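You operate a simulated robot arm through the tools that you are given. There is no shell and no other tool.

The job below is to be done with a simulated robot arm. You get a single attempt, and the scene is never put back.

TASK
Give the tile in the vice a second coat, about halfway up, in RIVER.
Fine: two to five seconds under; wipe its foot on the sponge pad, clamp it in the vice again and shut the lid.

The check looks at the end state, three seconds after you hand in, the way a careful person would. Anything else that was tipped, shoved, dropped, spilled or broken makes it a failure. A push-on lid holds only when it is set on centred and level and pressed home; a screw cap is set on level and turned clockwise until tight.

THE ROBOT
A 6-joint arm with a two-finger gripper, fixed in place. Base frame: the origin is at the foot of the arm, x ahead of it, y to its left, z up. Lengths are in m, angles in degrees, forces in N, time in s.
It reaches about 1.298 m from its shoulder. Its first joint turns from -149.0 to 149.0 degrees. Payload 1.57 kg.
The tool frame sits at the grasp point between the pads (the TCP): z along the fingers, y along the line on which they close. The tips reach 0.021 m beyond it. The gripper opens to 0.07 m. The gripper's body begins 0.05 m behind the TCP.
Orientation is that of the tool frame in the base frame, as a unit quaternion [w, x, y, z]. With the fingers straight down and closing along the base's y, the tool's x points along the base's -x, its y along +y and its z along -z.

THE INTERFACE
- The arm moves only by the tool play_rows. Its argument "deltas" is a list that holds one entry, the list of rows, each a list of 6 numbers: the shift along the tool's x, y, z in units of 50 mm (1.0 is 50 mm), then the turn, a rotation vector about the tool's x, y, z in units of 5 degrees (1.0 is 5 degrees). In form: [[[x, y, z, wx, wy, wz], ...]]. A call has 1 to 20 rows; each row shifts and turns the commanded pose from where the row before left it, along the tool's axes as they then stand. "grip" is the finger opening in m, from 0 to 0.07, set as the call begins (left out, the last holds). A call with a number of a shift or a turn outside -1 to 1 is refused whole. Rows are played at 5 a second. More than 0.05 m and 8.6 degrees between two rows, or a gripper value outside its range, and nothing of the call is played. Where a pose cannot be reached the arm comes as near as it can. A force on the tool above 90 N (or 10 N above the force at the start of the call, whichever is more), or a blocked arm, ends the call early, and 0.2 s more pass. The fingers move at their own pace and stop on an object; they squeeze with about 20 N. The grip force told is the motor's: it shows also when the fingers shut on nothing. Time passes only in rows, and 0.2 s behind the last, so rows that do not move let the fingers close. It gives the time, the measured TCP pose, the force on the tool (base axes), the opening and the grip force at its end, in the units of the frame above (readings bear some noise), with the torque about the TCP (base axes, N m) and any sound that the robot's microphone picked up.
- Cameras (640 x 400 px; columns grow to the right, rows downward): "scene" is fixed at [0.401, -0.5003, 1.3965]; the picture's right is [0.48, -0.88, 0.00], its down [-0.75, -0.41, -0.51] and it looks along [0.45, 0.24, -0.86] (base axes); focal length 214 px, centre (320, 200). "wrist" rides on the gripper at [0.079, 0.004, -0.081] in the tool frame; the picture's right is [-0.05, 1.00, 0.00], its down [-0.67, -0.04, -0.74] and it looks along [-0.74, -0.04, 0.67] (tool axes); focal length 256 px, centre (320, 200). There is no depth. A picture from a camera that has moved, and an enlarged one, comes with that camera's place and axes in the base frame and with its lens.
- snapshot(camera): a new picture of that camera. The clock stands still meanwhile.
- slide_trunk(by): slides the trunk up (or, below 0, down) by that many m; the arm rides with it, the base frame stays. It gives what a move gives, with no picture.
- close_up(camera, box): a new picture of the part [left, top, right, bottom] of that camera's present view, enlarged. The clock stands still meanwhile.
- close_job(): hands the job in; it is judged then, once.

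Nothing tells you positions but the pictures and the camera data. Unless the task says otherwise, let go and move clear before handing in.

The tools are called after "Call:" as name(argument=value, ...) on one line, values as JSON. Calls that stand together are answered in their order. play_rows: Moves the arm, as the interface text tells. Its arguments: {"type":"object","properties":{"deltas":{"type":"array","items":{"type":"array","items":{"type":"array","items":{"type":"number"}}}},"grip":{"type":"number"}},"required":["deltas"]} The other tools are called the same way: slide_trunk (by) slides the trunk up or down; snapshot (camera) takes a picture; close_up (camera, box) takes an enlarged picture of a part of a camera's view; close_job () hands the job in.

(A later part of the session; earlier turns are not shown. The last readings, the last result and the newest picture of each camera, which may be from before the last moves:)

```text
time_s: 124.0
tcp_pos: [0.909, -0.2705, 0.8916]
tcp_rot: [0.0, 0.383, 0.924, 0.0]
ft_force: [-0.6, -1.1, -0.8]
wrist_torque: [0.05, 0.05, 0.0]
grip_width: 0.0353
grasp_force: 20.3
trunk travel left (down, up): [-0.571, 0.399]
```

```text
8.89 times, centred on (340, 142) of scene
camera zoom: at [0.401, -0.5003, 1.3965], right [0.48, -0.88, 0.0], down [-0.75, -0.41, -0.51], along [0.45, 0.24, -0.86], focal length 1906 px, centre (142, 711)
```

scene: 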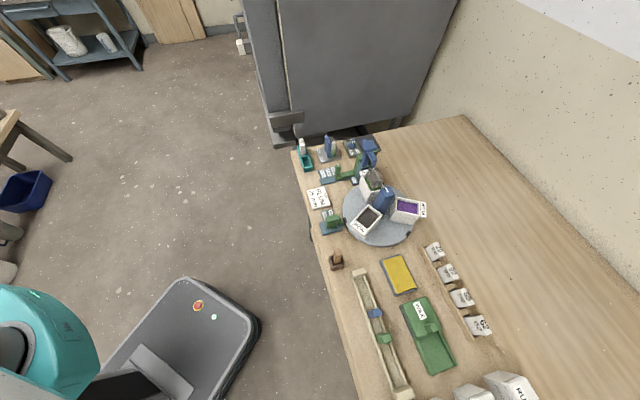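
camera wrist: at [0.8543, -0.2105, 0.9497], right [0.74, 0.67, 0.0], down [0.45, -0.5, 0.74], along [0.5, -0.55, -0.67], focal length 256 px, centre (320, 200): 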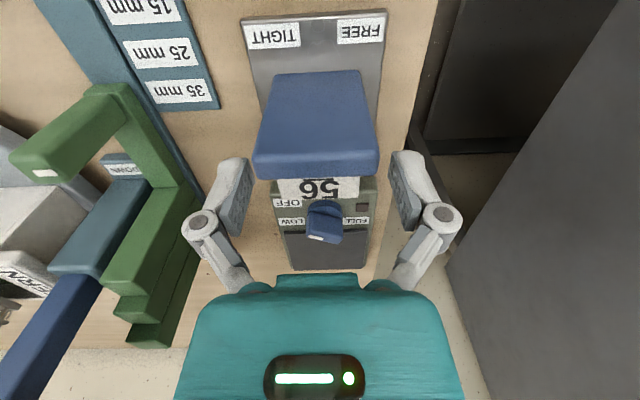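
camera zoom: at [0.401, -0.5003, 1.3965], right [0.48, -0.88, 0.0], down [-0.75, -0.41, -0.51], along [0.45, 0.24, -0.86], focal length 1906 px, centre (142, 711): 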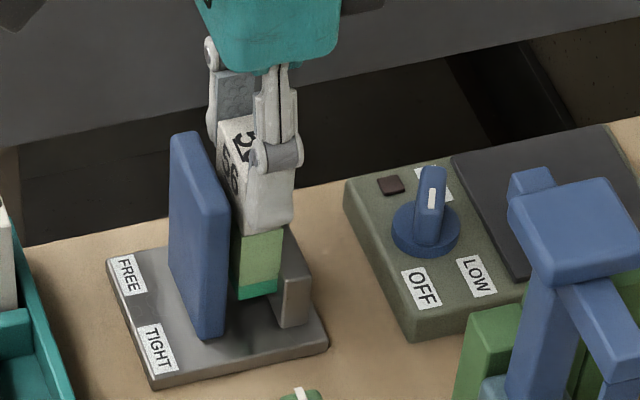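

Tile 56 is lifted cleanly. I'll raise it well clear and photograph it in the gripper to measure its foot and coat line.

Call:
slide_trunk(by=0.15)

Call:
snapshot(camera="wrist")

Call:
close_up(camera="wrist", box=[240, 130, 400, 290])

Call:
close_up(camera="scene", box=[300, 50, 380, 170])

```text
time_s: 125.7
tcp_pos: [0.9091, -0.2706, 1.0393]
tcp_rot: [0.0, 0.382, 0.924, 0.0]
ft_force: [0.1, 1.0, -0.6]
wrist_torque: [0.01, 0.0, -0.01]
grip_width: 0.0353
grasp_force: 20.0
trunk travel left (down, up): [-0.721, 0.249]
```

```text
taken
camera wrist: at [0.8557, -0.2109, 1.1205], right [0.74, 0.67, 0.0], down [0.45, -0.5, 0.74], along [0.5, -0.55, -0.67], focal length 256 px, centre (320, 200)
```

wrist: 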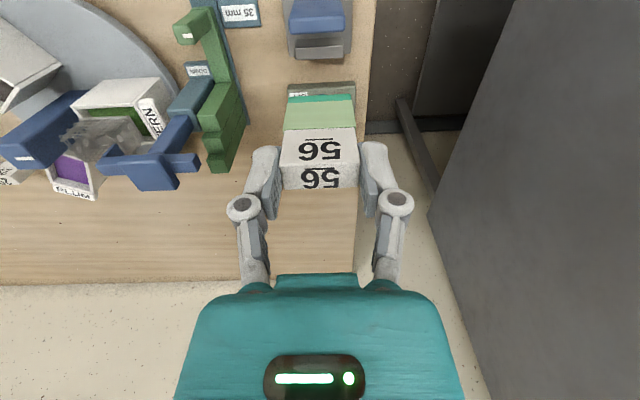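

```text
2.50 times, centred on (320, 210) of wrist
camera zoom: at [0.8557, -0.2109, 1.1205], right [0.74, 0.67, 0.0], down [0.45, -0.5, 0.74], along [0.5, -0.55, -0.67], focal length 640 px, centre (320, 175)
```

zoom: 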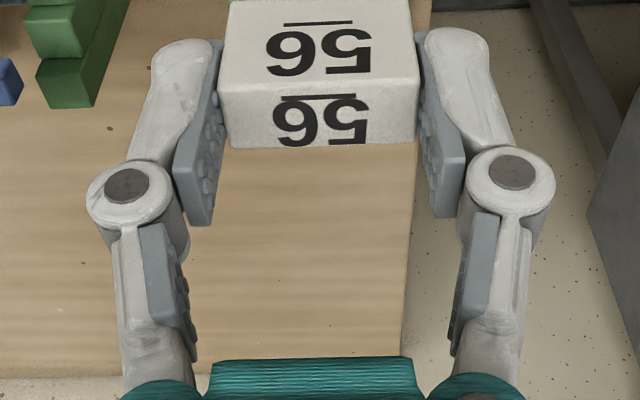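

```text
3.33 times, centred on (340, 110) of scene
camera zoom: at [0.401, -0.5003, 1.3965], right [0.48, -0.88, 0.0], down [-0.75, -0.41, -0.51], along [0.45, 0.24, -0.86], focal length 715 px, centre (253, 500)
```

zoom: 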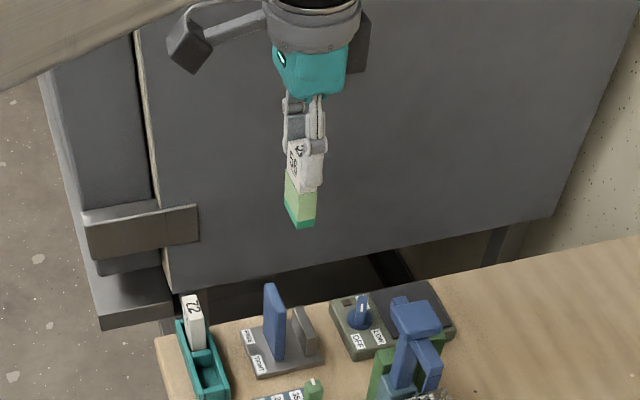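

Call:
close_up(camera="wrist", box=[260, 85, 380, 195])

```text
3.64 times, centred on (320, 140) of wrist
camera zoom: at [0.8557, -0.2109, 1.1205], right [0.74, 0.67, 0.0], down [0.45, -0.5, 0.74], along [0.5, -0.55, -0.67], focal length 931 px, centre (320, 418)
```

zoom: 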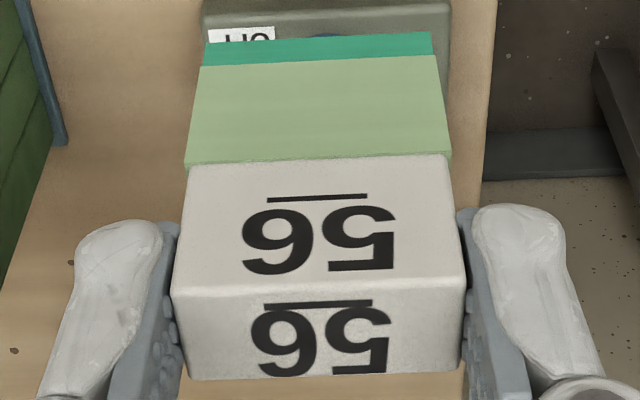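

The tile measures about 64 mm tall: the foot is 68 mm below the TCP and the top 4 mm below. Half height is 32 mm. I'll raise a bit and carry it over to RIVER.

Call:
slide_trunk(by=0.03)

Call:
play_rows(deltas=[[[0.0253, -0.916, 0, 0, 0, 0], [0.0253, -0.916, 0, 0, 0, 0], [0.0253, -0.916, 0, 0, 0, 0], [0.0253, -0.916, 0, 0, 0, 0], [0.0253, -0.916, 0, 0, 0, 0], [0.0253, -0.916, 0, 0, 0, 0], [0.0253, -0.916, 0, 0, 0, 0], [0.0253, -0.916, 0, 0, 0, 0], [0.0253, -0.916, 0, 0, 0, 0], [0.0253, -0.916, 0, 0, 0, 0], [0.0253, -0.916, 0, 0, 0, 0], [0.0253, -0.916, 0, 0, 0, 0], [0.0253, -0.916, 0, 0, 0, 0], [0.0253, -0.916, 0, 0, 0, 0], [0.0253, -0.916, 0, 0, 0, 0], [0.0253, -0.916, 0, 0, 0, 0], [0, 0, 0, 0, 0, 0]]])

Call:
snapshot(camera="wrist")

Call:
close_up(camera="wrist", box=[220, 0, 400, 120])

```text
time_s: 126.5
tcp_pos: [0.9083, -0.2696, 1.0695]
tcp_rot: [0.0, 0.382, 0.924, 0.001]
ft_force: [0.7, 0.0, -0.8]
wrist_torque: [0.04, 0.02, 0.04]
grip_width: 0.0353
grasp_force: 19.9
trunk travel left (down, up): [-0.751, 0.219]
```

```text
time_s: 130.1
tcp_pos: [0.379, -0.7761, 1.0695]
tcp_rot: [0.001, 0.381, 0.924, 0.001]
ft_force: [0.1, -0.4, -0.7]
wrist_torque: [-0.01, -0.02, 0.0]
grip_width: 0.0354
grasp_force: 20.0
trunk travel left (down, up): [-0.751, 0.219]
```

```text
taken
camera wrist: at [0.3268, -0.7166, 1.1506], right [0.74, 0.67, 0.0], down [0.45, -0.5, 0.74], along [0.5, -0.55, -0.67], focal length 256 px, centre (320, 200)
```

wrist: 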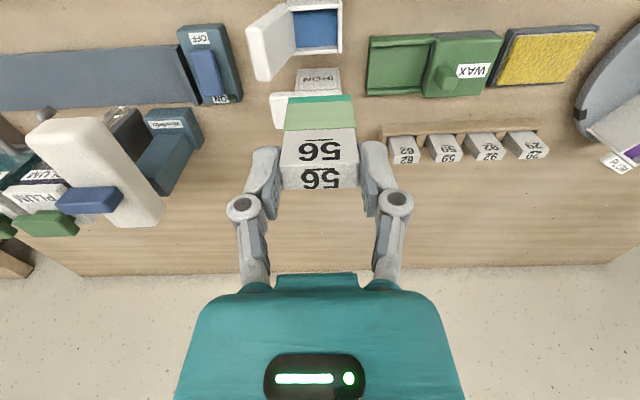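

```text
3.33 times, centred on (310, 60) of wrist
camera zoom: at [0.3268, -0.7166, 1.1506], right [0.74, 0.67, 0.0], down [0.45, -0.5, 0.74], along [0.5, -0.55, -0.67], focal length 853 px, centre (353, 667)
```

zoom: 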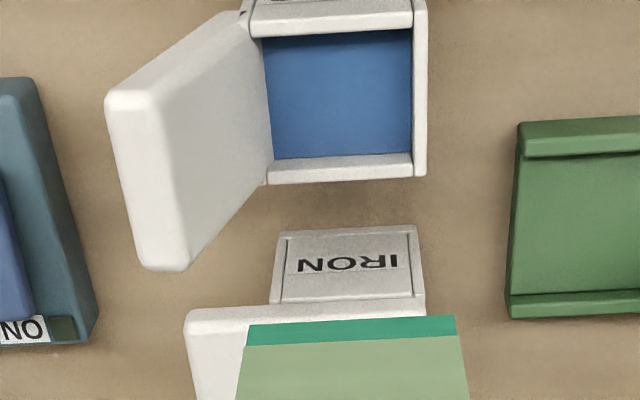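

I can see the jar, its open lid and the tile together. The tile must sit slightly towards +e1 so the finger clears the leaning lid, so I'll fine-adjust and lower to just above the rim.

Call:
play_rows(deltas=[[[0.06, -0.014, 0, 0, 0, 0], [0, 0, 0, 0, 0, 0]]])

Call:
slide_trunk(by=-0.125)

Call:
snapshot(camera="wrist")

Call:
close_up(camera="wrist", box=[220, 60, 400, 200])

```text
time_s: 130.7
tcp_pos: [0.3758, -0.773, 1.0698]
tcp_rot: [0.0, 0.382, 0.924, 0.001]
ft_force: [0.2, -0.1, -0.7]
wrist_torque: [0.01, 0.01, 0.0]
grip_width: 0.0354
grasp_force: 20.2
trunk travel left (down, up): [-0.751, 0.219]
```

```text
time_s: 132.2
tcp_pos: [0.376, -0.774, 0.9442]
tcp_rot: [0.001, 0.382, 0.924, 0.001]
ft_force: [-0.3, -0.4, 0.8]
wrist_torque: [-0.03, -0.02, -0.02]
grip_width: 0.0355
grasp_force: 20.4
trunk travel left (down, up): [-0.626, 0.344]
```

```text
taken
camera wrist: at [0.3234, -0.7142, 1.0258], right [0.74, 0.67, 0.0], down [0.45, -0.5, 0.74], along [0.5, -0.55, -0.67], focal length 256 px, centre (320, 200)
```

wrist: 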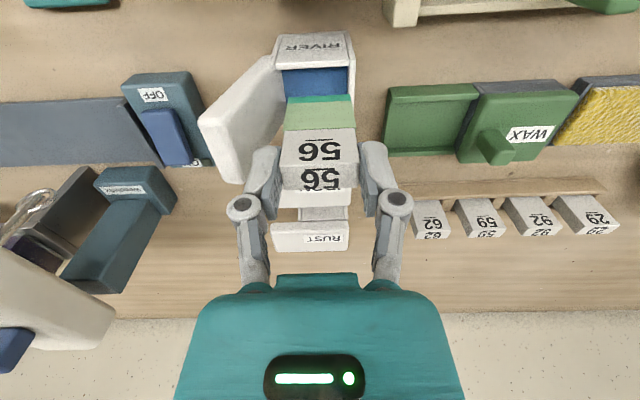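

```text
2.86 times, centred on (310, 130) of wrist
camera zoom: at [0.3234, -0.7142, 1.0258], right [0.74, 0.67, 0.0], down [0.45, -0.5, 0.74], along [0.5, -0.55, -0.67], focal length 731 px, centre (349, 400)
```

zoom: 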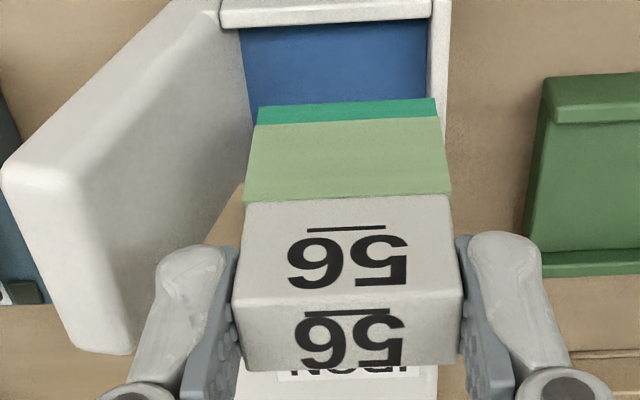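

I'll measure the tile more exactly at high zoom before dipping.

Call:
close_up(camera="wrist", box=[275, 90, 335, 130])

Call:
close_up(camera="wrist", box=[310, 90, 370, 130])

Call:
close_up(camera="wrist", box=[270, 120, 370, 195])

```text
10.00 times, centred on (305, 110) of wrist
camera zoom: at [0.3234, -0.7142, 1.0258], right [0.74, 0.67, 0.0], down [0.45, -0.5, 0.74], along [0.5, -0.55, -0.67], focal length 2560 px, centre (470, 1100)
```

zoom: 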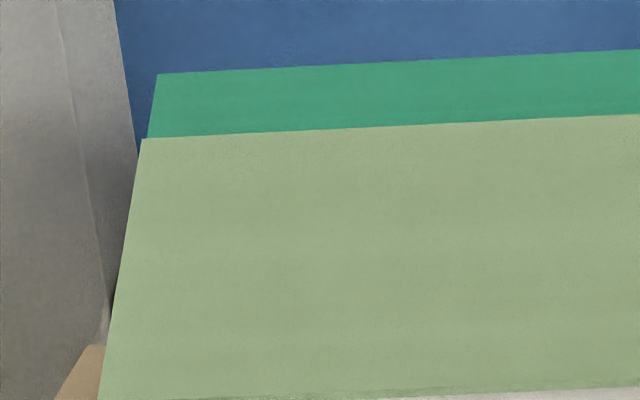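

```text
10.00 times, centred on (340, 110) of wrist
camera zoom: at [0.3234, -0.7142, 1.0258], right [0.74, 0.67, 0.0], down [0.45, -0.5, 0.74], along [0.5, -0.55, -0.67], focal length 2560 px, centre (120, 1100)
```

zoom: 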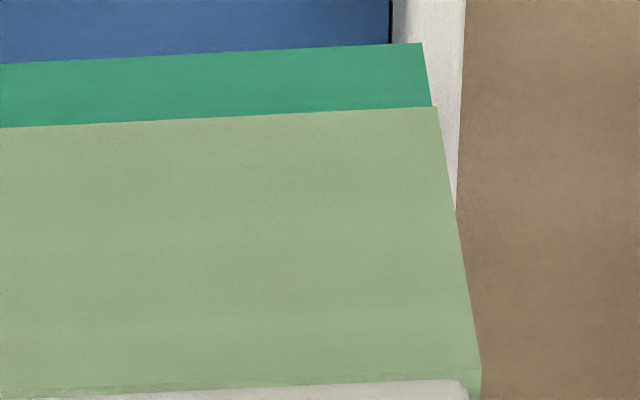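

```text
5.33 times, centred on (320, 158) of wrist
camera zoom: at [0.3234, -0.7142, 1.0258], right [0.74, 0.67, 0.0], down [0.45, -0.5, 0.74], along [0.5, -0.55, -0.67], focal length 1365 px, centre (320, 427)
```

zoom: 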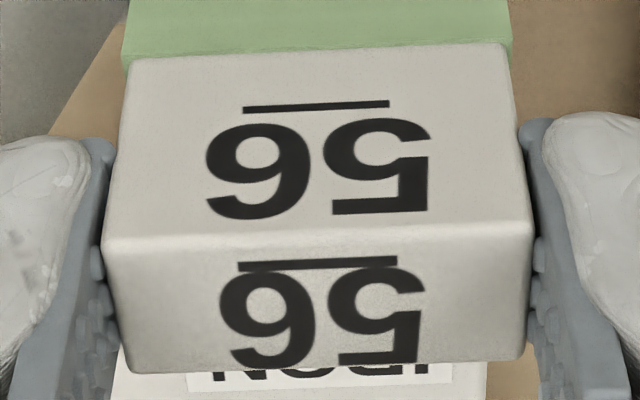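

The tile is about 61 mm tall (foot 66.5 mm below the TCP), so the dip target is TCP z≈0.886. The clock stands still between calls, so I can check after each step; I'll shift 1.5 mm and dip.

Call:
play_rows(deltas=[[[0, -0.03, 0, 0, 0, 0], [0, 0, 0, 0, 0, 0]]])

Call:
slide_trunk(by=-0.022)

Call:
close_up(camera="wrist", box=[220, 60, 400, 200])

Call:
close_up(camera="wrist", box=[270, 70, 370, 130])

```text
time_s: 132.8
tcp_pos: [0.3744, -0.7747, 0.9446]
tcp_rot: [0.0, 0.381, 0.924, 0.001]
ft_force: [0.0, 0.0, -0.7]
wrist_torque: [-0.01, -0.02, -0.01]
grip_width: 0.0353
grasp_force: 20.5
trunk travel left (down, up): [-0.626, 0.344]
```

```text
time_s: 133.5
tcp_pos: [0.375, -0.7748, 0.9225]
tcp_rot: [0.0, 0.382, 0.924, 0.001]
ft_force: [-0.1, 0.1, -0.5]
wrist_torque: [0.01, 0.03, -0.01]
grip_width: 0.0353
grasp_force: 19.7
trunk travel left (down, up): [-0.604, 0.366]
```

```text
2.86 times, centred on (310, 130) of wrist
camera zoom: at [0.322, -0.715, 1.0037], right [0.74, 0.67, 0.0], down [0.45, -0.5, 0.74], along [0.5, -0.55, -0.67], focal length 731 px, centre (349, 400)
```

zoom: 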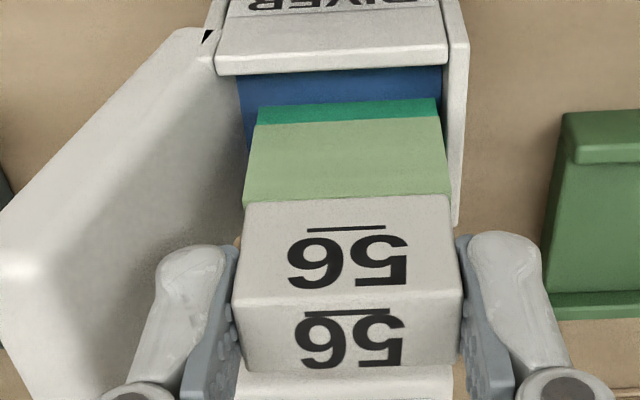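

```text
6.40 times, centred on (320, 100) of wrist
camera zoom: at [0.322, -0.715, 1.0037], right [0.74, 0.67, 0.0], down [0.45, -0.5, 0.74], along [0.5, -0.55, -0.67], focal length 1638 px, centre (320, 840)
```

zoom: 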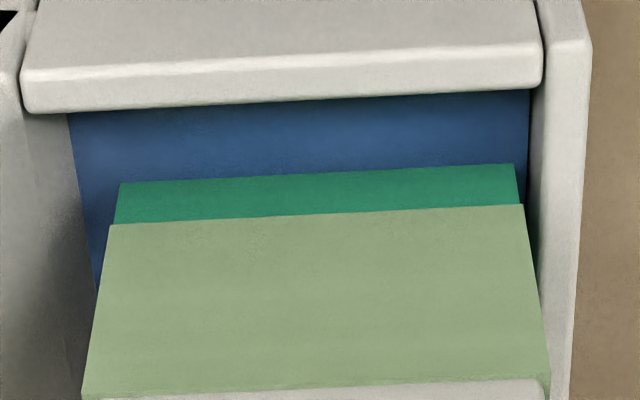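

The foot is inside the mouth with clearance on both sides and no contact force. Dipping now.

Call:
slide_trunk(by=-0.025)

```text
time_s: 134.2
tcp_pos: [0.3738, -0.7742, 0.8978]
tcp_rot: [0.001, 0.382, 0.924, 0.001]
ft_force: [0.4, 0.6, -0.1]
wrist_torque: [-0.01, -0.02, -0.04]
grip_width: 0.0352
grasp_force: 20.6
trunk travel left (down, up): [-0.579, 0.391]
```

Call:
slide_trunk(by=-0.012)

Call:
close_up(camera="wrist", box=[220, 60, 400, 200])

```text
time_s: 134.8
tcp_pos: [0.3751, -0.7732, 0.8854]
tcp_rot: [0.0, 0.382, 0.924, 0.001]
ft_force: [5.1, 7.8, -2.6]
wrist_torque: [0.13, -0.12, -0.05]
grip_width: 0.0357
grasp_force: 19.8
trunk travel left (down, up): [-0.567, 0.403]
```

```text
2.86 times, centred on (310, 130) of wrist
camera zoom: at [0.323, -0.7138, 0.9668], right [0.74, 0.67, 0.0], down [0.45, -0.5, 0.74], along [0.5, -0.55, -0.67], focal length 731 px, centre (349, 400)
```

zoom: 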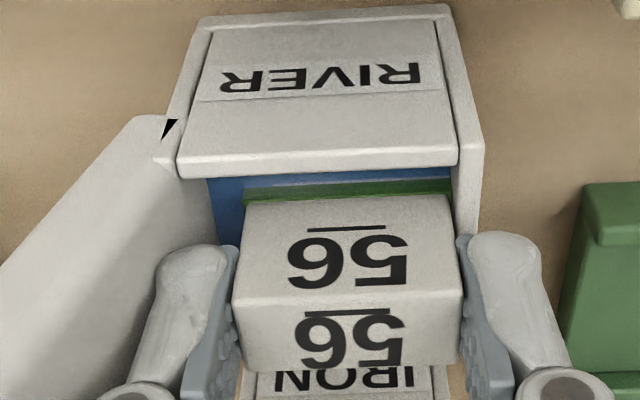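

The depth looks right: about 6 mm of the old coat shows above the paint. There's only a light 9 N touch from the lid. I'll hold for 2.2 s and then lift.

Call:
play_rows(deltas=[[[0, 0, 0, 0, 0, 0], [0, 0, 0, 0, 0, 0], [0, 0, 0, 0, 0, 0], [0, 0, 0, 0, 0, 0], [0, 0, 0, 0, 0, 0], [0, 0, 0, 0, 0, 0], [0, 0, 0, 0, 0, 0], [0, 0, 0, 0, 0, 0], [0, 0, 0, 0, 0, 0], [0, 0, 0, 0, 0, 0]]])

Call:
slide_trunk(by=0.075)

Call:
snapshot(camera="wrist")

Call:
close_up(camera="wrist", box=[220, 60, 400, 200])

```text
time_s: 137.0
tcp_pos: [0.3762, -0.7724, 0.8864]
tcp_rot: [0.0, 0.382, 0.924, 0.001]
ft_force: [9.8, 13.7, -0.5]
wrist_torque: [0.21, -0.17, -0.1]
grip_width: 0.0352
grasp_force: 19.9
trunk travel left (down, up): [-0.567, 0.403]
```

```text
time_s: 138.1
tcp_pos: [0.3742, -0.774, 0.9606]
tcp_rot: [0.0, 0.382, 0.924, 0.0]
ft_force: [0.7, -0.1, -0.4]
wrist_torque: [0.03, -0.01, -0.02]
grip_width: 0.0351
grasp_force: 19.9
trunk travel left (down, up): [-0.642, 0.328]
```

```text
taken
camera wrist: at [0.322, -0.7151, 1.0416], right [0.74, 0.67, 0.0], down [0.45, -0.5, 0.74], along [0.5, -0.55, -0.67], focal length 256 px, centre (320, 200)
```

wrist: 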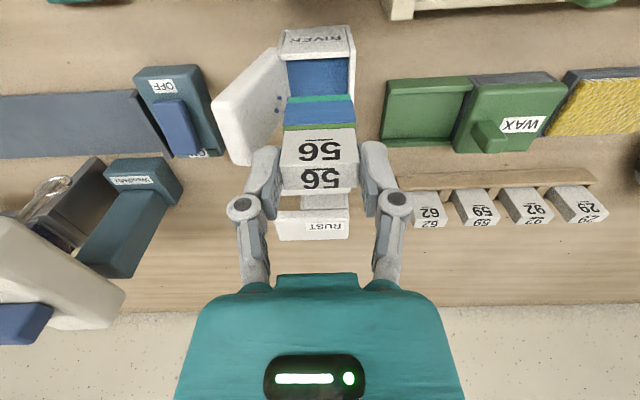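

```text
2.86 times, centred on (310, 130) of wrist
camera zoom: at [0.322, -0.7151, 1.0416], right [0.74, 0.67, 0.0], down [0.45, -0.5, 0.74], along [0.5, -0.55, -0.67], focal length 731 px, centre (349, 400)
```

zoom: 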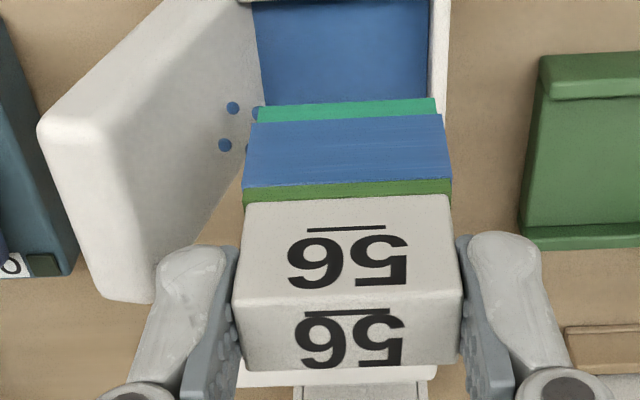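

The blue second coat is on. I see a few small blue dots near the lid, so I'll look closely and let it drip over the jar.

Call:
close_up(camera="wrist", box=[260, 60, 370, 140])

Call:
play_rows(deltas=[[[0, 0, 0, 0, 0, 0], [0, 0, 0, 0, 0, 0], [0, 0, 0, 0, 0, 0], [0, 0, 0, 0, 0, 0], [0, 0, 0, 0, 0, 0], [0, 0, 0, 0, 0, 0], [0, 0, 0, 0, 0, 0], [0, 0, 0, 0, 0, 0]]])

Call:
close_up(camera="wrist", box=[260, 60, 370, 140])

```text
5.00 times, centred on (315, 100) of wrist
camera zoom: at [0.322, -0.7151, 1.0416], right [0.74, 0.67, 0.0], down [0.45, -0.5, 0.74], along [0.5, -0.55, -0.67], focal length 1280 px, centre (345, 700)
```

zoom: 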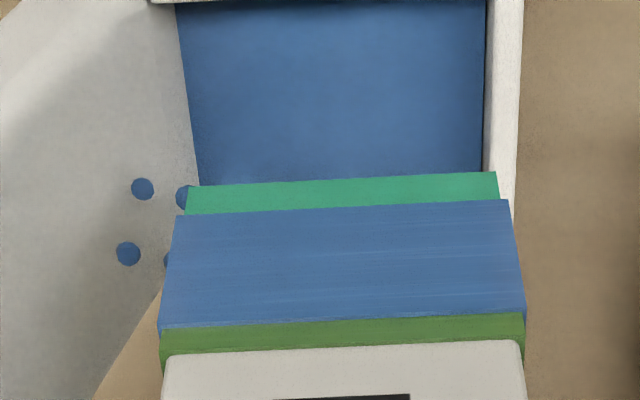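

```text
time_s: 139.9
tcp_pos: [0.3753, -0.7738, 0.9609]
tcp_rot: [-0.001, 0.382, 0.924, 0.001]
ft_force: [-0.6, 0.1, -0.6]
wrist_torque: [0.0, -0.01, 0.01]
grip_width: 0.0358
grasp_force: 19.6
trunk travel left (down, up): [-0.642, 0.328]
```

```text
5.00 times, centred on (315, 100) of wrist
camera zoom: at [0.3218, -0.7151, 1.0417], right [0.74, 0.67, 0.0], down [0.45, -0.5, 0.74], along [0.5, -0.55, -0.67], focal length 1280 px, centre (345, 700)
```

zoom: 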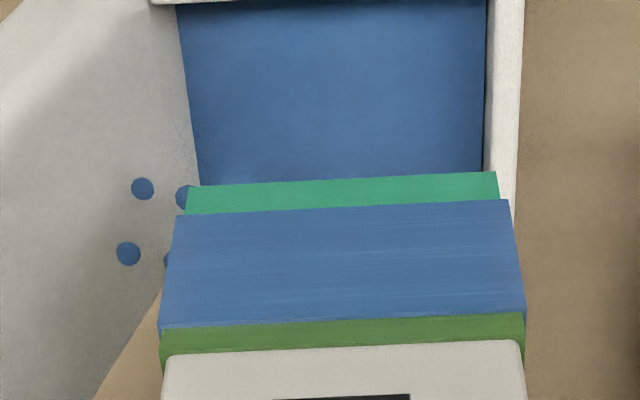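

Call:
close_up(camera="wrist", box=[190, 10, 390, 135])

Call:
close_up(camera="wrist", box=[230, 130, 410, 245])

```text
3.20 times, centred on (290, 72) of wrist
camera zoom: at [0.3218, -0.7151, 1.0417], right [0.74, 0.67, 0.0], down [0.45, -0.5, 0.74], along [0.5, -0.55, -0.67], focal length 819 px, centre (416, 608)
```

zoom: 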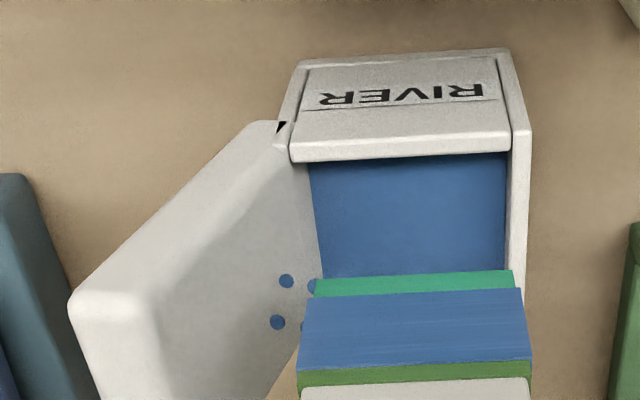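

```text
3.48 times, centred on (320, 188) of wrist
camera zoom: at [0.3218, -0.7151, 1.0417], right [0.74, 0.67, 0.0], down [0.45, -0.5, 0.74], along [0.5, -0.55, -0.67], focal length 890 px, centre (320, 244)
```

zoom: 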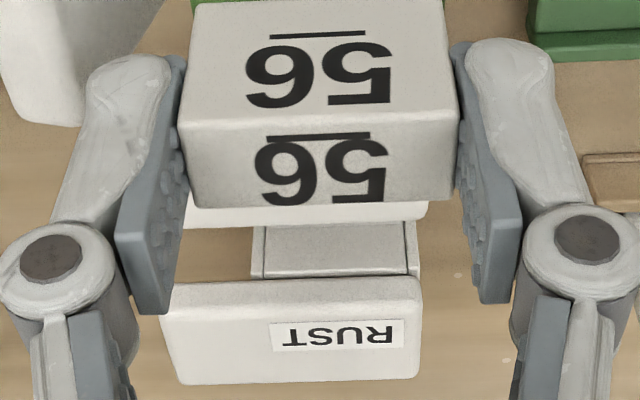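

The coat is done and no drips are coming off. I'll move to the sponge pad and view it from above.

Call:
slide_trunk(by=0.07)

Call:
play_rows(deltas=[[[-0.16, 0.9, 0, 0, 0, 0], [-0.16, 0.9, 0, 0, 0, 0], [-0.16, 0.9, 0, 0, 0, 0], [-0.16, 0.9, 0, 0, 0, 0], [-0.16, 0.9, 0, 0, 0, 0], [-0.16, 0.83, 0, 0, 0, 0], [0, 0, 0, 0, 0, 0]]])

Call:
snapshot(camera="wrist")

Call:
snapshot(camera="scene")

```text
time_s: 141.0
tcp_pos: [0.3746, -0.776, 1.03]
tcp_rot: [0.0, 0.381, 0.924, 0.001]
ft_force: [0.3, -0.2, -0.9]
wrist_torque: [-0.02, 0.01, 0.01]
grip_width: 0.0351
grasp_force: 20.1
trunk travel left (down, up): [-0.712, 0.258]
```

```text
time_s: 142.6
tcp_pos: [0.5977, -0.6191, 1.0297]
tcp_rot: [0.0, 0.383, 0.924, 0.0]
ft_force: [0.0, -0.1, 0.1]
wrist_torque: [-0.01, 0.01, 0.01]
grip_width: 0.0353
grasp_force: 20.0
trunk travel left (down, up): [-0.712, 0.258]
```

```text
taken
camera wrist: at [0.5454, -0.56, 1.1117], right [0.74, 0.67, 0.0], down [0.45, -0.5, 0.74], along [0.5, -0.55, -0.67], focal length 256 px, centre (320, 200)
```

wrist: 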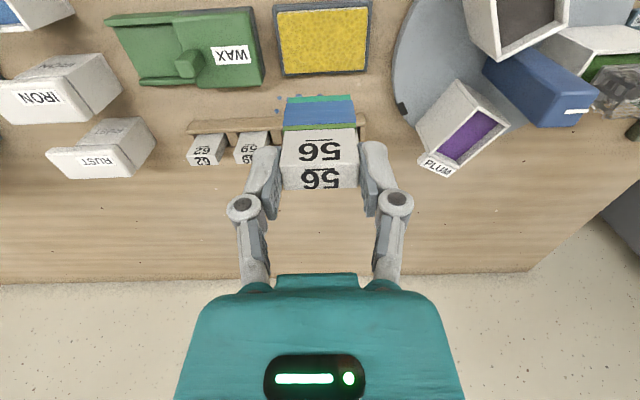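

```text
taken
```

scene: 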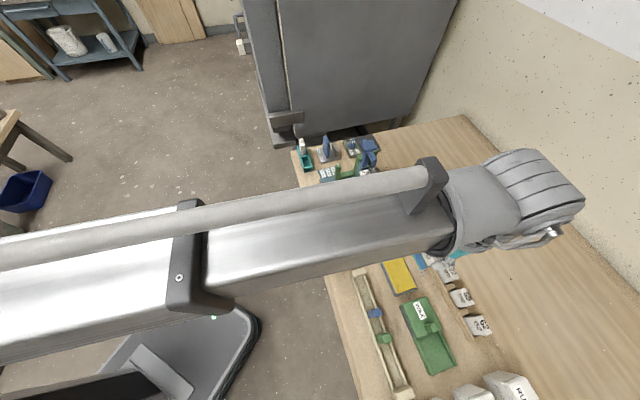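

Call:
close_up(camera="wrist", box=[240, 70, 380, 150])

Call:
close_up(camera="wrist", box=[100, 0, 420, 160])

```text
4.57 times, centred on (310, 110) of wrist
camera zoom: at [0.5454, -0.56, 1.1117], right [0.74, 0.67, 0.0], down [0.45, -0.5, 0.74], along [0.5, -0.55, -0.67], focal length 1170 px, centre (366, 611)
```

zoom: 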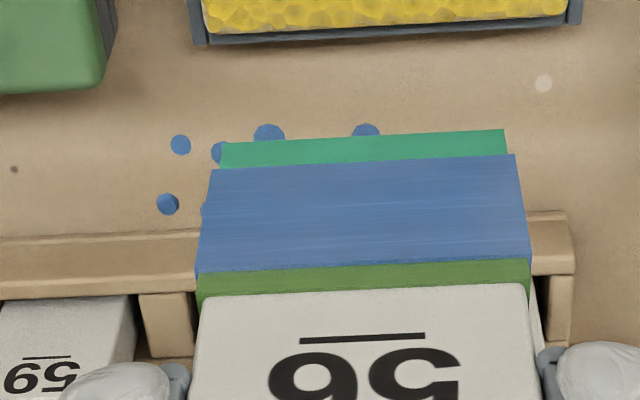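

```text
2.00 times, centred on (260, 80) of wrist
camera zoom: at [0.5454, -0.56, 1.1117], right [0.74, 0.67, 0.0], down [0.45, -0.5, 0.74], along [0.5, -0.55, -0.67], focal length 512 px, centre (440, 440)
```

zoom: 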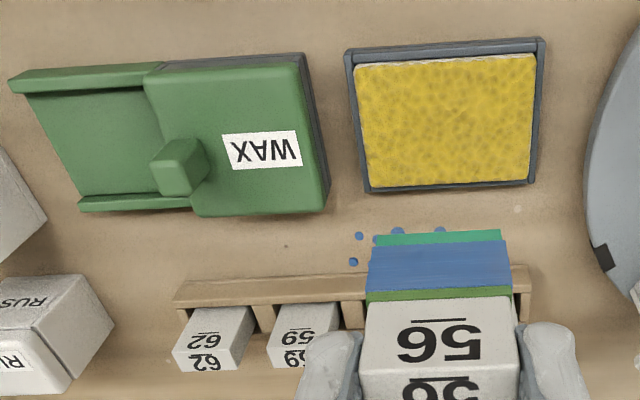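

The blue beads move with the tile, so they're clinging drips, which is what the sponge wipe is for. The sponge centre is about (0.608, -0.625) and 86 x 56 mm, so I'll align and lower onto it.

Call:
play_rows(deltas=[[[-0.22, 0.046, 0, 0, 0, 0], [0, 0, 0, 0, 0, 0]]])

Call:
slide_trunk(by=-0.13)

Call:
snapshot(camera="wrist")

Call:
close_up(camera="wrist", box=[240, 40, 400, 150])

```text
time_s: 143.2
tcp_pos: [0.6072, -0.6263, 1.0293]
tcp_rot: [0.0, 0.382, 0.924, 0.001]
ft_force: [0.0, 0.0, -0.7]
wrist_torque: [0.01, -0.02, 0.01]
grip_width: 0.0352
grasp_force: 20.0
trunk travel left (down, up): [-0.712, 0.258]
```

```text
time_s: 144.8
tcp_pos: [0.6077, -0.6248, 0.9004]
tcp_rot: [0.001, 0.383, 0.924, 0.001]
ft_force: [-0.5, -0.1, -0.6]
wrist_torque: [0.05, 0.02, -0.01]
grip_width: 0.0354
grasp_force: 20.3
trunk travel left (down, up): [-0.582, 0.388]
```

```text
taken
camera wrist: at [0.5544, -0.5663, 0.9817], right [0.74, 0.67, 0.0], down [0.45, -0.5, 0.74], along [0.5, -0.55, -0.67], focal length 256 px, centre (320, 200)
```

wrist: 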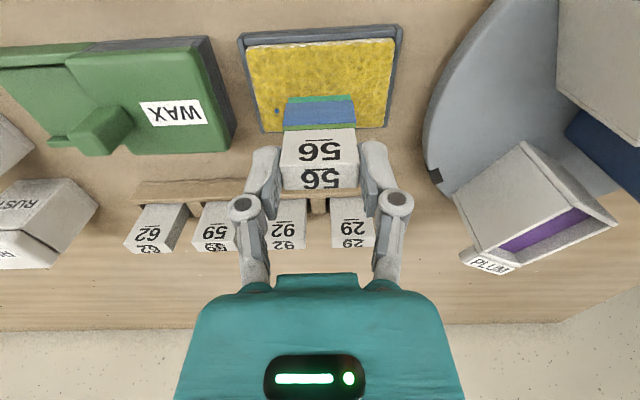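

```text
3.64 times, centred on (320, 95) of wrist
camera zoom: at [0.5544, -0.5663, 0.9817], right [0.74, 0.67, 0.0], down [0.45, -0.5, 0.74], along [0.5, -0.55, -0.67], focal length 931 px, centre (320, 582)
```

zoom: 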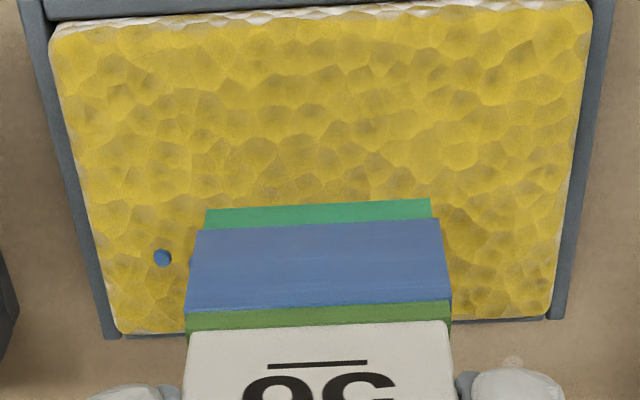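

Call:
slide_trunk(by=-0.015)

Call:
close_up(camera="wrist", box=[240, 40, 400, 150])

```text
time_s: 145.4
tcp_pos: [0.6073, -0.6263, 0.8876]
tcp_rot: [0.001, 0.381, 0.925, 0.0]
ft_force: [2.4, -0.9, 8.3]
wrist_torque: [-0.09, -0.1, 0.0]
grip_width: 0.0358
grasp_force: 19.8
trunk travel left (down, up): [-0.567, 0.403]
```

```text
3.64 times, centred on (320, 95) of wrist
camera zoom: at [0.5543, -0.5661, 0.9671], right [0.74, 0.67, 0.0], down [0.45, -0.5, 0.75], along [0.5, -0.55, -0.67], focal length 931 px, centre (320, 582)
```

zoom: 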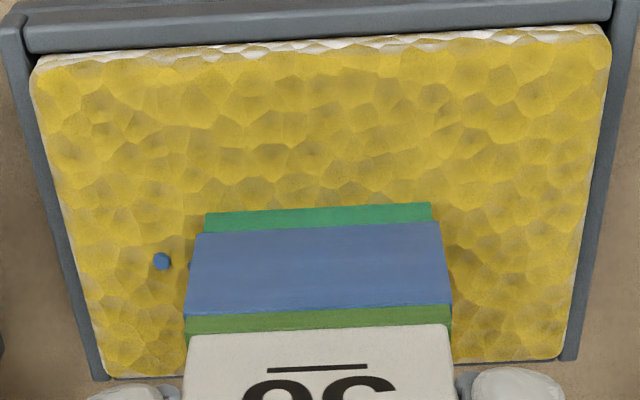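

Contact is at about 8 N. I'll wipe along the tile's width, where the grip is strongest.

Call:
play_rows(deltas=[[[0, 0.08, 0, 0, 0, 0], [0, 0.08, 0, 0, 0, 0], [0, 0.08, 0, 0, 0, 0], [0, -0.1, 0, 0, 0, 0], [0, -0.1, 0, 0, 0, 0], [0, -0.1, 0, 0, 0, 0], [0, -0.1, 0, 0, 0, 0], [0, -0.08, 0, 0, 0, 0], [0, 0.1, 0, 0, 0, 0], [0, 0.1, 0, 0, 0, 0], [0, 0.1, 0, 0, 0, 0], [0, 0.1, 0, 0, 0, 0], [0, -0.1, 0, 0, 0, 0], [0, -0.08, 0, 0, 0, 0]]])

Call:
close_up(camera="wrist", box=[240, 40, 400, 150])

```text
time_s: 148.4
tcp_pos: [0.606, -0.6262, 0.8863]
tcp_rot: [0.0, 0.382, 0.924, 0.001]
ft_force: [2.2, 2.3, 5.8]
wrist_torque: [0.1, -0.09, -0.03]
grip_width: 0.0352
grasp_force: 19.8
trunk travel left (down, up): [-0.567, 0.403]
```

```text
3.64 times, centred on (320, 95) of wrist
camera zoom: at [0.5538, -0.5666, 0.9671], right [0.74, 0.67, 0.0], down [0.45, -0.5, 0.74], along [0.5, -0.55, -0.67], focal length 931 px, centre (320, 582)
```

zoom: 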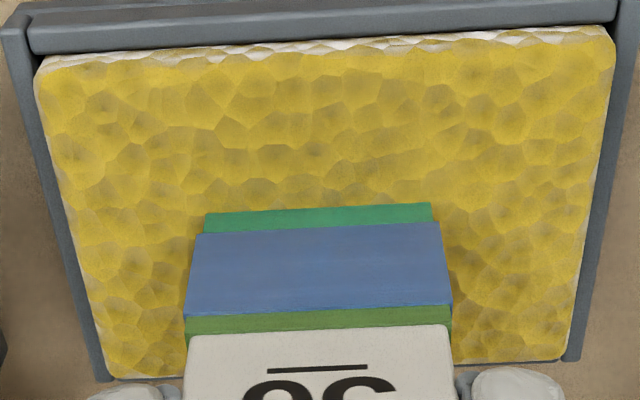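

The bead is gone after wiping. I'll lift and check the tile.

Call:
slide_trunk(by=0.17)

Call:
snapshot(camera="wrist")

Call:
close_up(camera="wrist", box=[240, 60, 400, 200])

```text
time_s: 150.3
tcp_pos: [0.6075, -0.6276, 1.0555]
tcp_rot: [0.0, 0.382, 0.924, 0.001]
ft_force: [-0.4, -0.1, 0.0]
wrist_torque: [0.0, 0.0, -0.01]
grip_width: 0.0351
grasp_force: 19.5
trunk travel left (down, up): [-0.737, 0.233]
```

```text
taken
camera wrist: at [0.554, -0.5672, 1.1366], right [0.74, 0.67, 0.0], down [0.45, -0.5, 0.74], along [0.5, -0.55, -0.67], focal length 256 px, centre (320, 200)
```

wrist: 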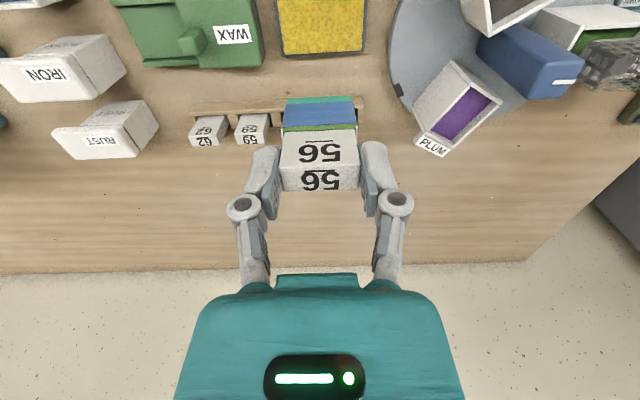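

```text
2.86 times, centred on (320, 130) of wrist
camera zoom: at [0.554, -0.5672, 1.1366], right [0.74, 0.67, 0.0], down [0.45, -0.5, 0.74], along [0.5, -0.55, -0.67], focal length 731 px, centre (320, 400)
```

zoom: 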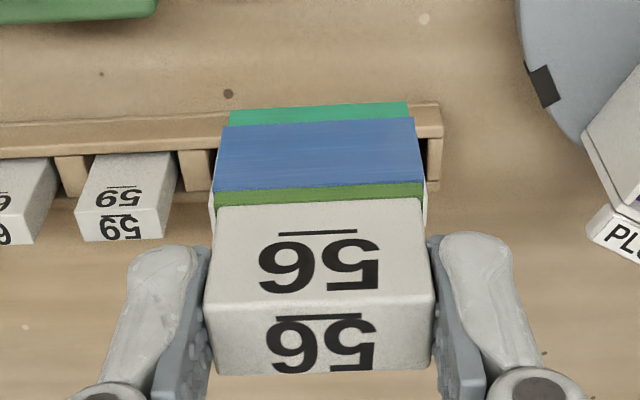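

The beads are gone and the coat is clean. I'll carry the tile back to the vice, passing high over the carousel.

Call:
slide_trunk(by=0.03)

Call:
play_rows(deltas=[[[0.0772, 0.9306, 0, 0, 0, 0], [0.0772, 0.9306, 0, 0, 0, 0], [0.0772, 0.9306, 0, 0, 0, 0], [0.0772, 0.9306, 0, 0, 0, 0], [0.0772, 0.9306, 0, 0, 0, 0], [0.0772, 0.9306, 0, 0, 0, 0], [0.0772, 0.9306, 0, 0, 0, 0], [0.0772, 0.9306, 0, 0, 0, 0], [0.0772, 0.9306, 0, 0, 0, 0], [0.0772, 0.9306, 0, 0, 0, 0], [0, 0, 0, 0, 0, 0], [0, 0, 0, 0, 0, 0]]])

Call:
snapshot(camera="wrist")

Call:
close_up(camera="wrist", box=[250, 0, 390, 130])

Call:
close_up(camera="scene", box=[300, 110, 380, 170])

```text
time_s: 151.1
tcp_pos: [0.6062, -0.6264, 1.0851]
tcp_rot: [0.001, 0.382, 0.924, 0.001]
ft_force: [0.0, -0.9, -1.5]
wrist_torque: [0.04, 0.02, -0.01]
grip_width: 0.0353
grasp_force: 20.3
trunk travel left (down, up): [-0.767, 0.203]
```

```text
time_s: 153.7
tcp_pos: [0.9078, -0.2695, 1.0855]
tcp_rot: [0.0, 0.381, 0.924, 0.001]
ft_force: [0.8, -0.8, -0.5]
wrist_torque: [-0.02, -0.01, 0.02]
grip_width: 0.0351
grasp_force: 20.2
trunk travel left (down, up): [-0.767, 0.203]
```

```text
taken
camera wrist: at [0.8543, -0.2103, 1.1666], right [0.74, 0.67, 0.0], down [0.45, -0.5, 0.74], along [0.5, -0.55, -0.67], focal length 256 px, centre (320, 200)
```

wrist: 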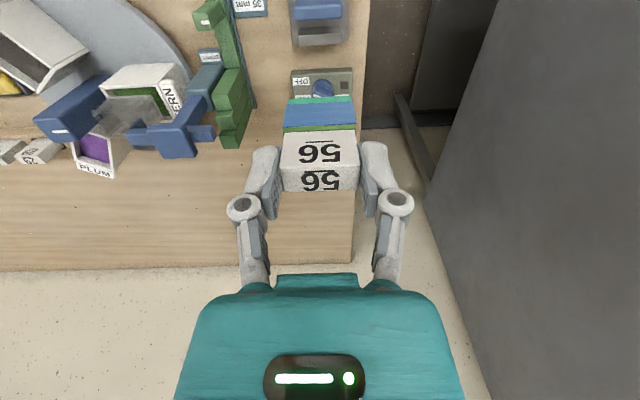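

```text
3.08 times, centred on (320, 65) of wrist
camera zoom: at [0.8543, -0.2103, 1.1666], right [0.74, 0.67, 0.0], down [0.45, -0.5, 0.74], along [0.5, -0.55, -0.67], focal length 788 px, centre (320, 615)
```

zoom: 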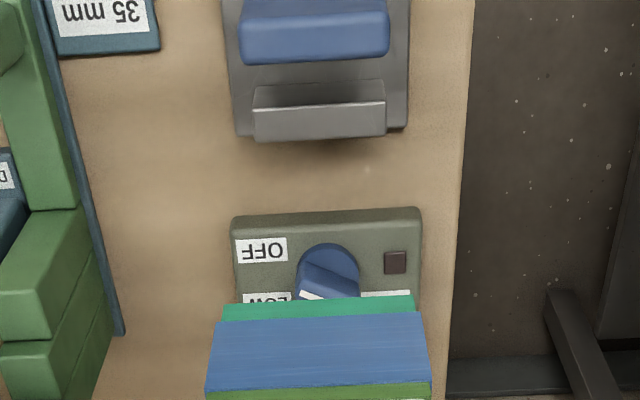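

```text
6.67 times, centred on (340, 140) of scene
camera zoom: at [0.401, -0.5003, 1.3965], right [0.48, -0.88, 0.0], down [-0.75, -0.41, -0.51], along [0.45, 0.24, -0.86], focal length 1430 px, centre (187, 600)
```

zoom: 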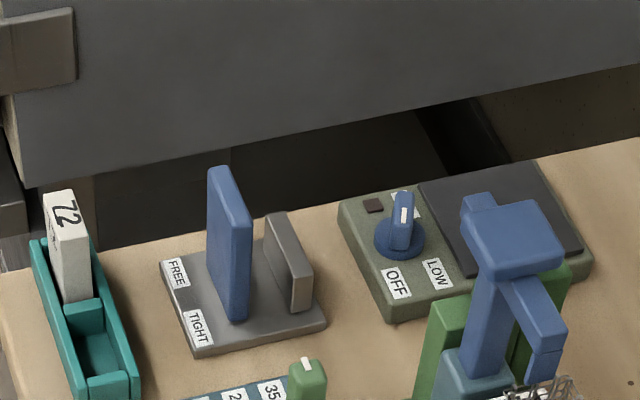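

The slot between the slab and the fixed jaw is open and the tile is lined up. I'll descend in stages.

Call:
slide_trunk(by=-0.125)

Call:
snapshot(camera="wrist")

Call:
close_up(camera="wrist", box=[250, 50, 390, 160])

Call:
close_up(camera="scene", box=[310, 110, 370, 165])

```text
time_s: 155.2
tcp_pos: [0.9074, -0.2698, 0.9607]
tcp_rot: [0.0, 0.382, 0.924, 0.001]
ft_force: [-0.2, -0.6, -0.5]
wrist_torque: [-0.03, 0.01, -0.06]
grip_width: 0.0355
grasp_force: 20.2
trunk travel left (down, up): [-0.642, 0.328]
```

```text
taken
camera wrist: at [0.8542, -0.2103, 1.0417], right [0.74, 0.67, 0.0], down [0.45, -0.5, 0.74], along [0.5, -0.55, -0.67], focal length 256 px, centre (320, 200)
```

wrist: 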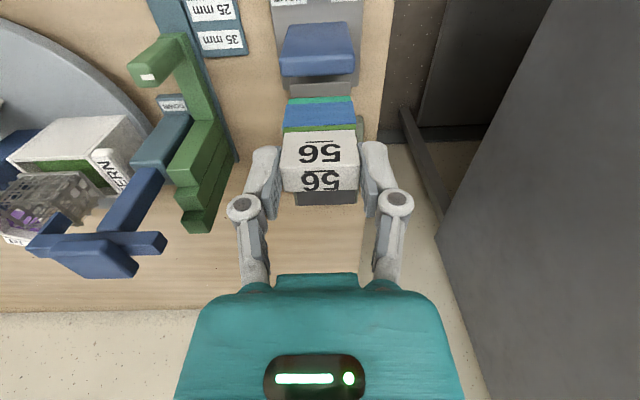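

```text
3.64 times, centred on (320, 105) of wrist
camera zoom: at [0.8542, -0.2103, 1.0417], right [0.74, 0.67, 0.0], down [0.45, -0.5, 0.74], along [0.5, -0.55, -0.67], focal length 931 px, centre (320, 546)
```

zoom: 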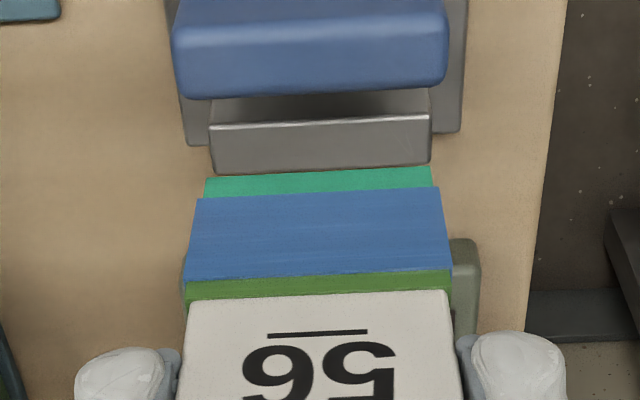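

```text
7.27 times, centred on (340, 138) of scene
camera zoom: at [0.401, -0.5003, 1.3965], right [0.48, -0.88, 0.0], down [-0.75, -0.41, -0.51], along [0.45, 0.24, -0.86], focal length 1560 px, centre (174, 654)
```

zoom: 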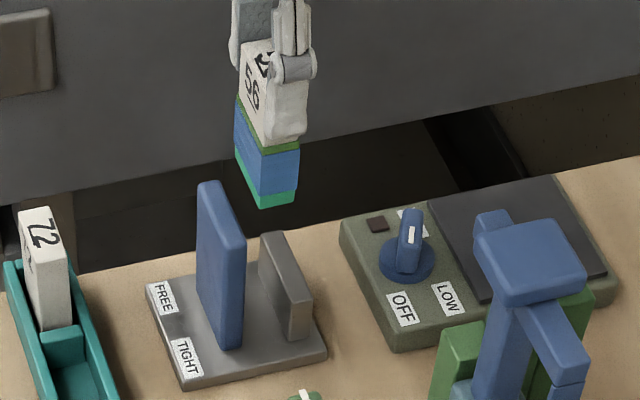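

Call:
slide_trunk(by=-0.078)

Call:
close_up(camera="scene", box=[310, 110, 370, 165])

Call:
slide_trunk(by=-0.006)

Call:
close_up(camera="scene", box=[310, 110, 370, 165])

```text
time_s: 156.3
tcp_pos: [0.9064, -0.2688, 0.8832]
tcp_rot: [0.0, 0.382, 0.924, 0.0]
ft_force: [-1.2, 0.2, -0.3]
wrist_torque: [0.0, 0.01, -0.02]
grip_width: 0.0353
grasp_force: 20.2
trunk travel left (down, up): [-0.564, 0.406]
```

```text
7.27 times, centred on (340, 138) of scene
camera zoom: at [0.401, -0.5003, 1.3965], right [0.48, -0.88, 0.0], down [-0.75, -0.41, -0.51], along [0.45, 0.24, -0.86], focal length 1560 px, centre (174, 654)
```

zoom: 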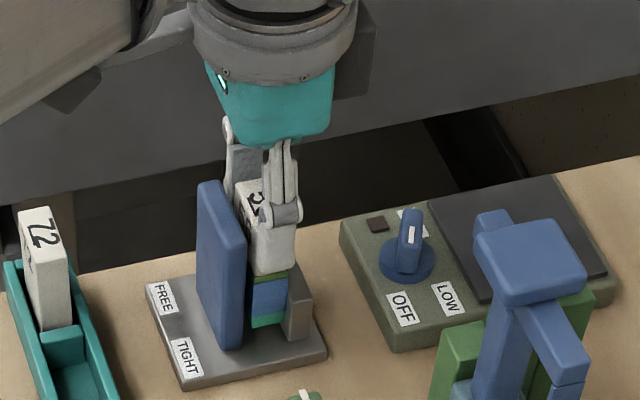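

```text
time_s: 156.9
tcp_pos: [0.9065, -0.2693, 0.8779]
tcp_rot: [0.0, 0.382, 0.924, -0.001]
ft_force: [0.1, 0.1, -0.5]
wrist_torque: [0.01, 0.0, -0.03]
grip_width: 0.0352
grasp_force: 20.2
trunk travel left (down, up): [-0.558, 0.412]
```

```text
7.27 times, centred on (340, 138) of scene
camera zoom: at [0.401, -0.5003, 1.3965], right [0.48, -0.88, 0.0], down [-0.75, -0.41, -0.51], along [0.45, 0.24, -0.86], focal length 1560 px, centre (174, 654)
```

zoom: 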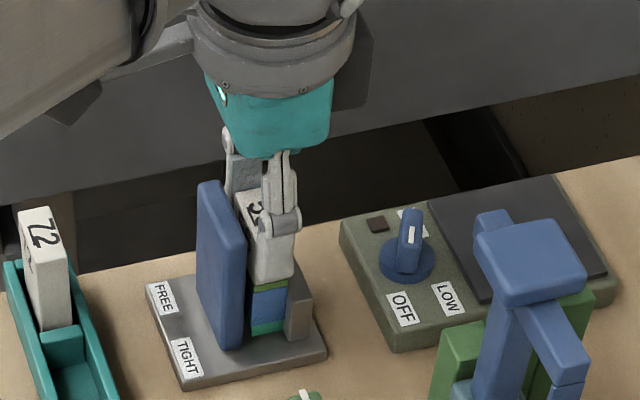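

Call:
slide_trunk(by=-0.002)

Call:
slide_trunk(by=-0.0015)

```text
time_s: 157.4
tcp_pos: [0.9059, -0.2702, 0.8749]
tcp_rot: [0.0, 0.382, 0.924, 0.0]
ft_force: [-0.1, 0.2, 0.1]
wrist_torque: [-0.03, -0.01, -0.05]
grip_width: 0.0353
grasp_force: 20.0
trunk travel left (down, up): [-0.556, 0.414]
```

```text
time_s: 157.9
tcp_pos: [0.9064, -0.2705, 0.8738]
tcp_rot: [0.0, 0.382, 0.924, 0.001]
ft_force: [3.1, -0.3, 9.6]
wrist_torque: [-0.08, -0.11, 0.02]
grip_width: 0.0352
grasp_force: 19.6
trunk travel left (down, up): [-0.554, 0.416]
```

The foot rests on the vice base. I'll release the tile and back straight up.

Call:
slide_trunk(by=0.0008)

Call:
play_rows(deltas=[[[0, 0, 0, 0, 0, 0], [0, 0, 0, 0, 0, 0], [0, 0, 0, 0, 0, 0]]], grip=0.05)

Call:
slide_trunk(by=0.05)

Call:
snapshot(camera="wrist")

Call:
close_up(camera="scene", box=[310, 120, 360, 165])

```text
time_s: 158.4
tcp_pos: [0.9054, -0.2695, 0.8738]
tcp_rot: [-0.001, 0.382, 0.924, 0.0]
ft_force: [0.4, 0.7, 1.1]
wrist_torque: [-0.01, 0.02, -0.02]
grip_width: 0.035
grasp_force: 19.8
trunk travel left (down, up): [-0.555, 0.415]
```

```text
time_s: 159.2
tcp_pos: [0.9062, -0.2701, 0.8736]
tcp_rot: [0.0, 0.382, 0.924, 0.0]
ft_force: [0.3, 0.0, -0.3]
wrist_torque: [-0.01, -0.01, -0.02]
grip_width: 0.0503
grasp_force: 0.1
trunk travel left (down, up): [-0.555, 0.415]
```

```text
time_s: 160.2
tcp_pos: [0.9058, -0.2694, 0.9235]
tcp_rot: [0.001, 0.382, 0.924, -0.001]
ft_force: [0.4, -0.4, 0.5]
wrist_torque: [0.0, 0.0, 0.02]
grip_width: 0.0502
grasp_force: 0.0
trunk travel left (down, up): [-0.605, 0.365]
```

```text
taken
camera wrist: at [0.8543, -0.2102, 1.0049], right [0.74, 0.67, 0.0], down [0.45, -0.5, 0.74], along [0.5, -0.55, -0.67], focal length 256 px, centre (320, 200)
```

wrist: 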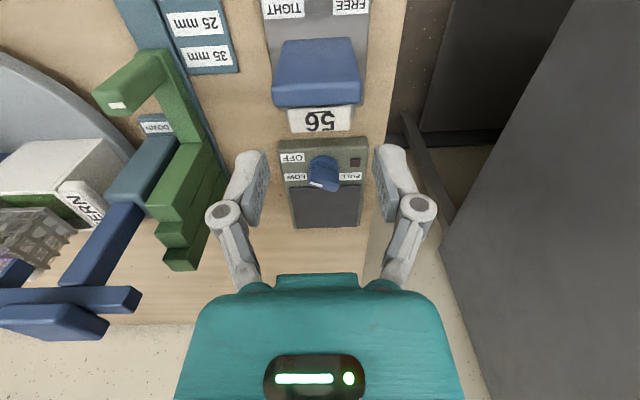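

```text
8.89 times, centred on (335, 142) of scene
camera zoom: at [0.401, -0.5003, 1.3965], right [0.48, -0.88, 0.0], down [-0.75, -0.41, -0.51], along [0.45, 0.24, -0.86], focal length 1906 px, centre (187, 711)
```

zoom: 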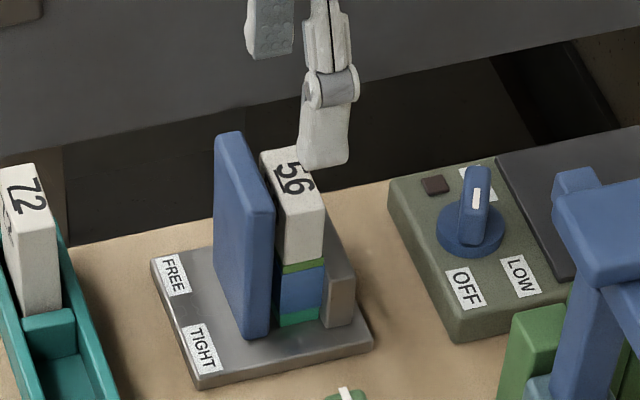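

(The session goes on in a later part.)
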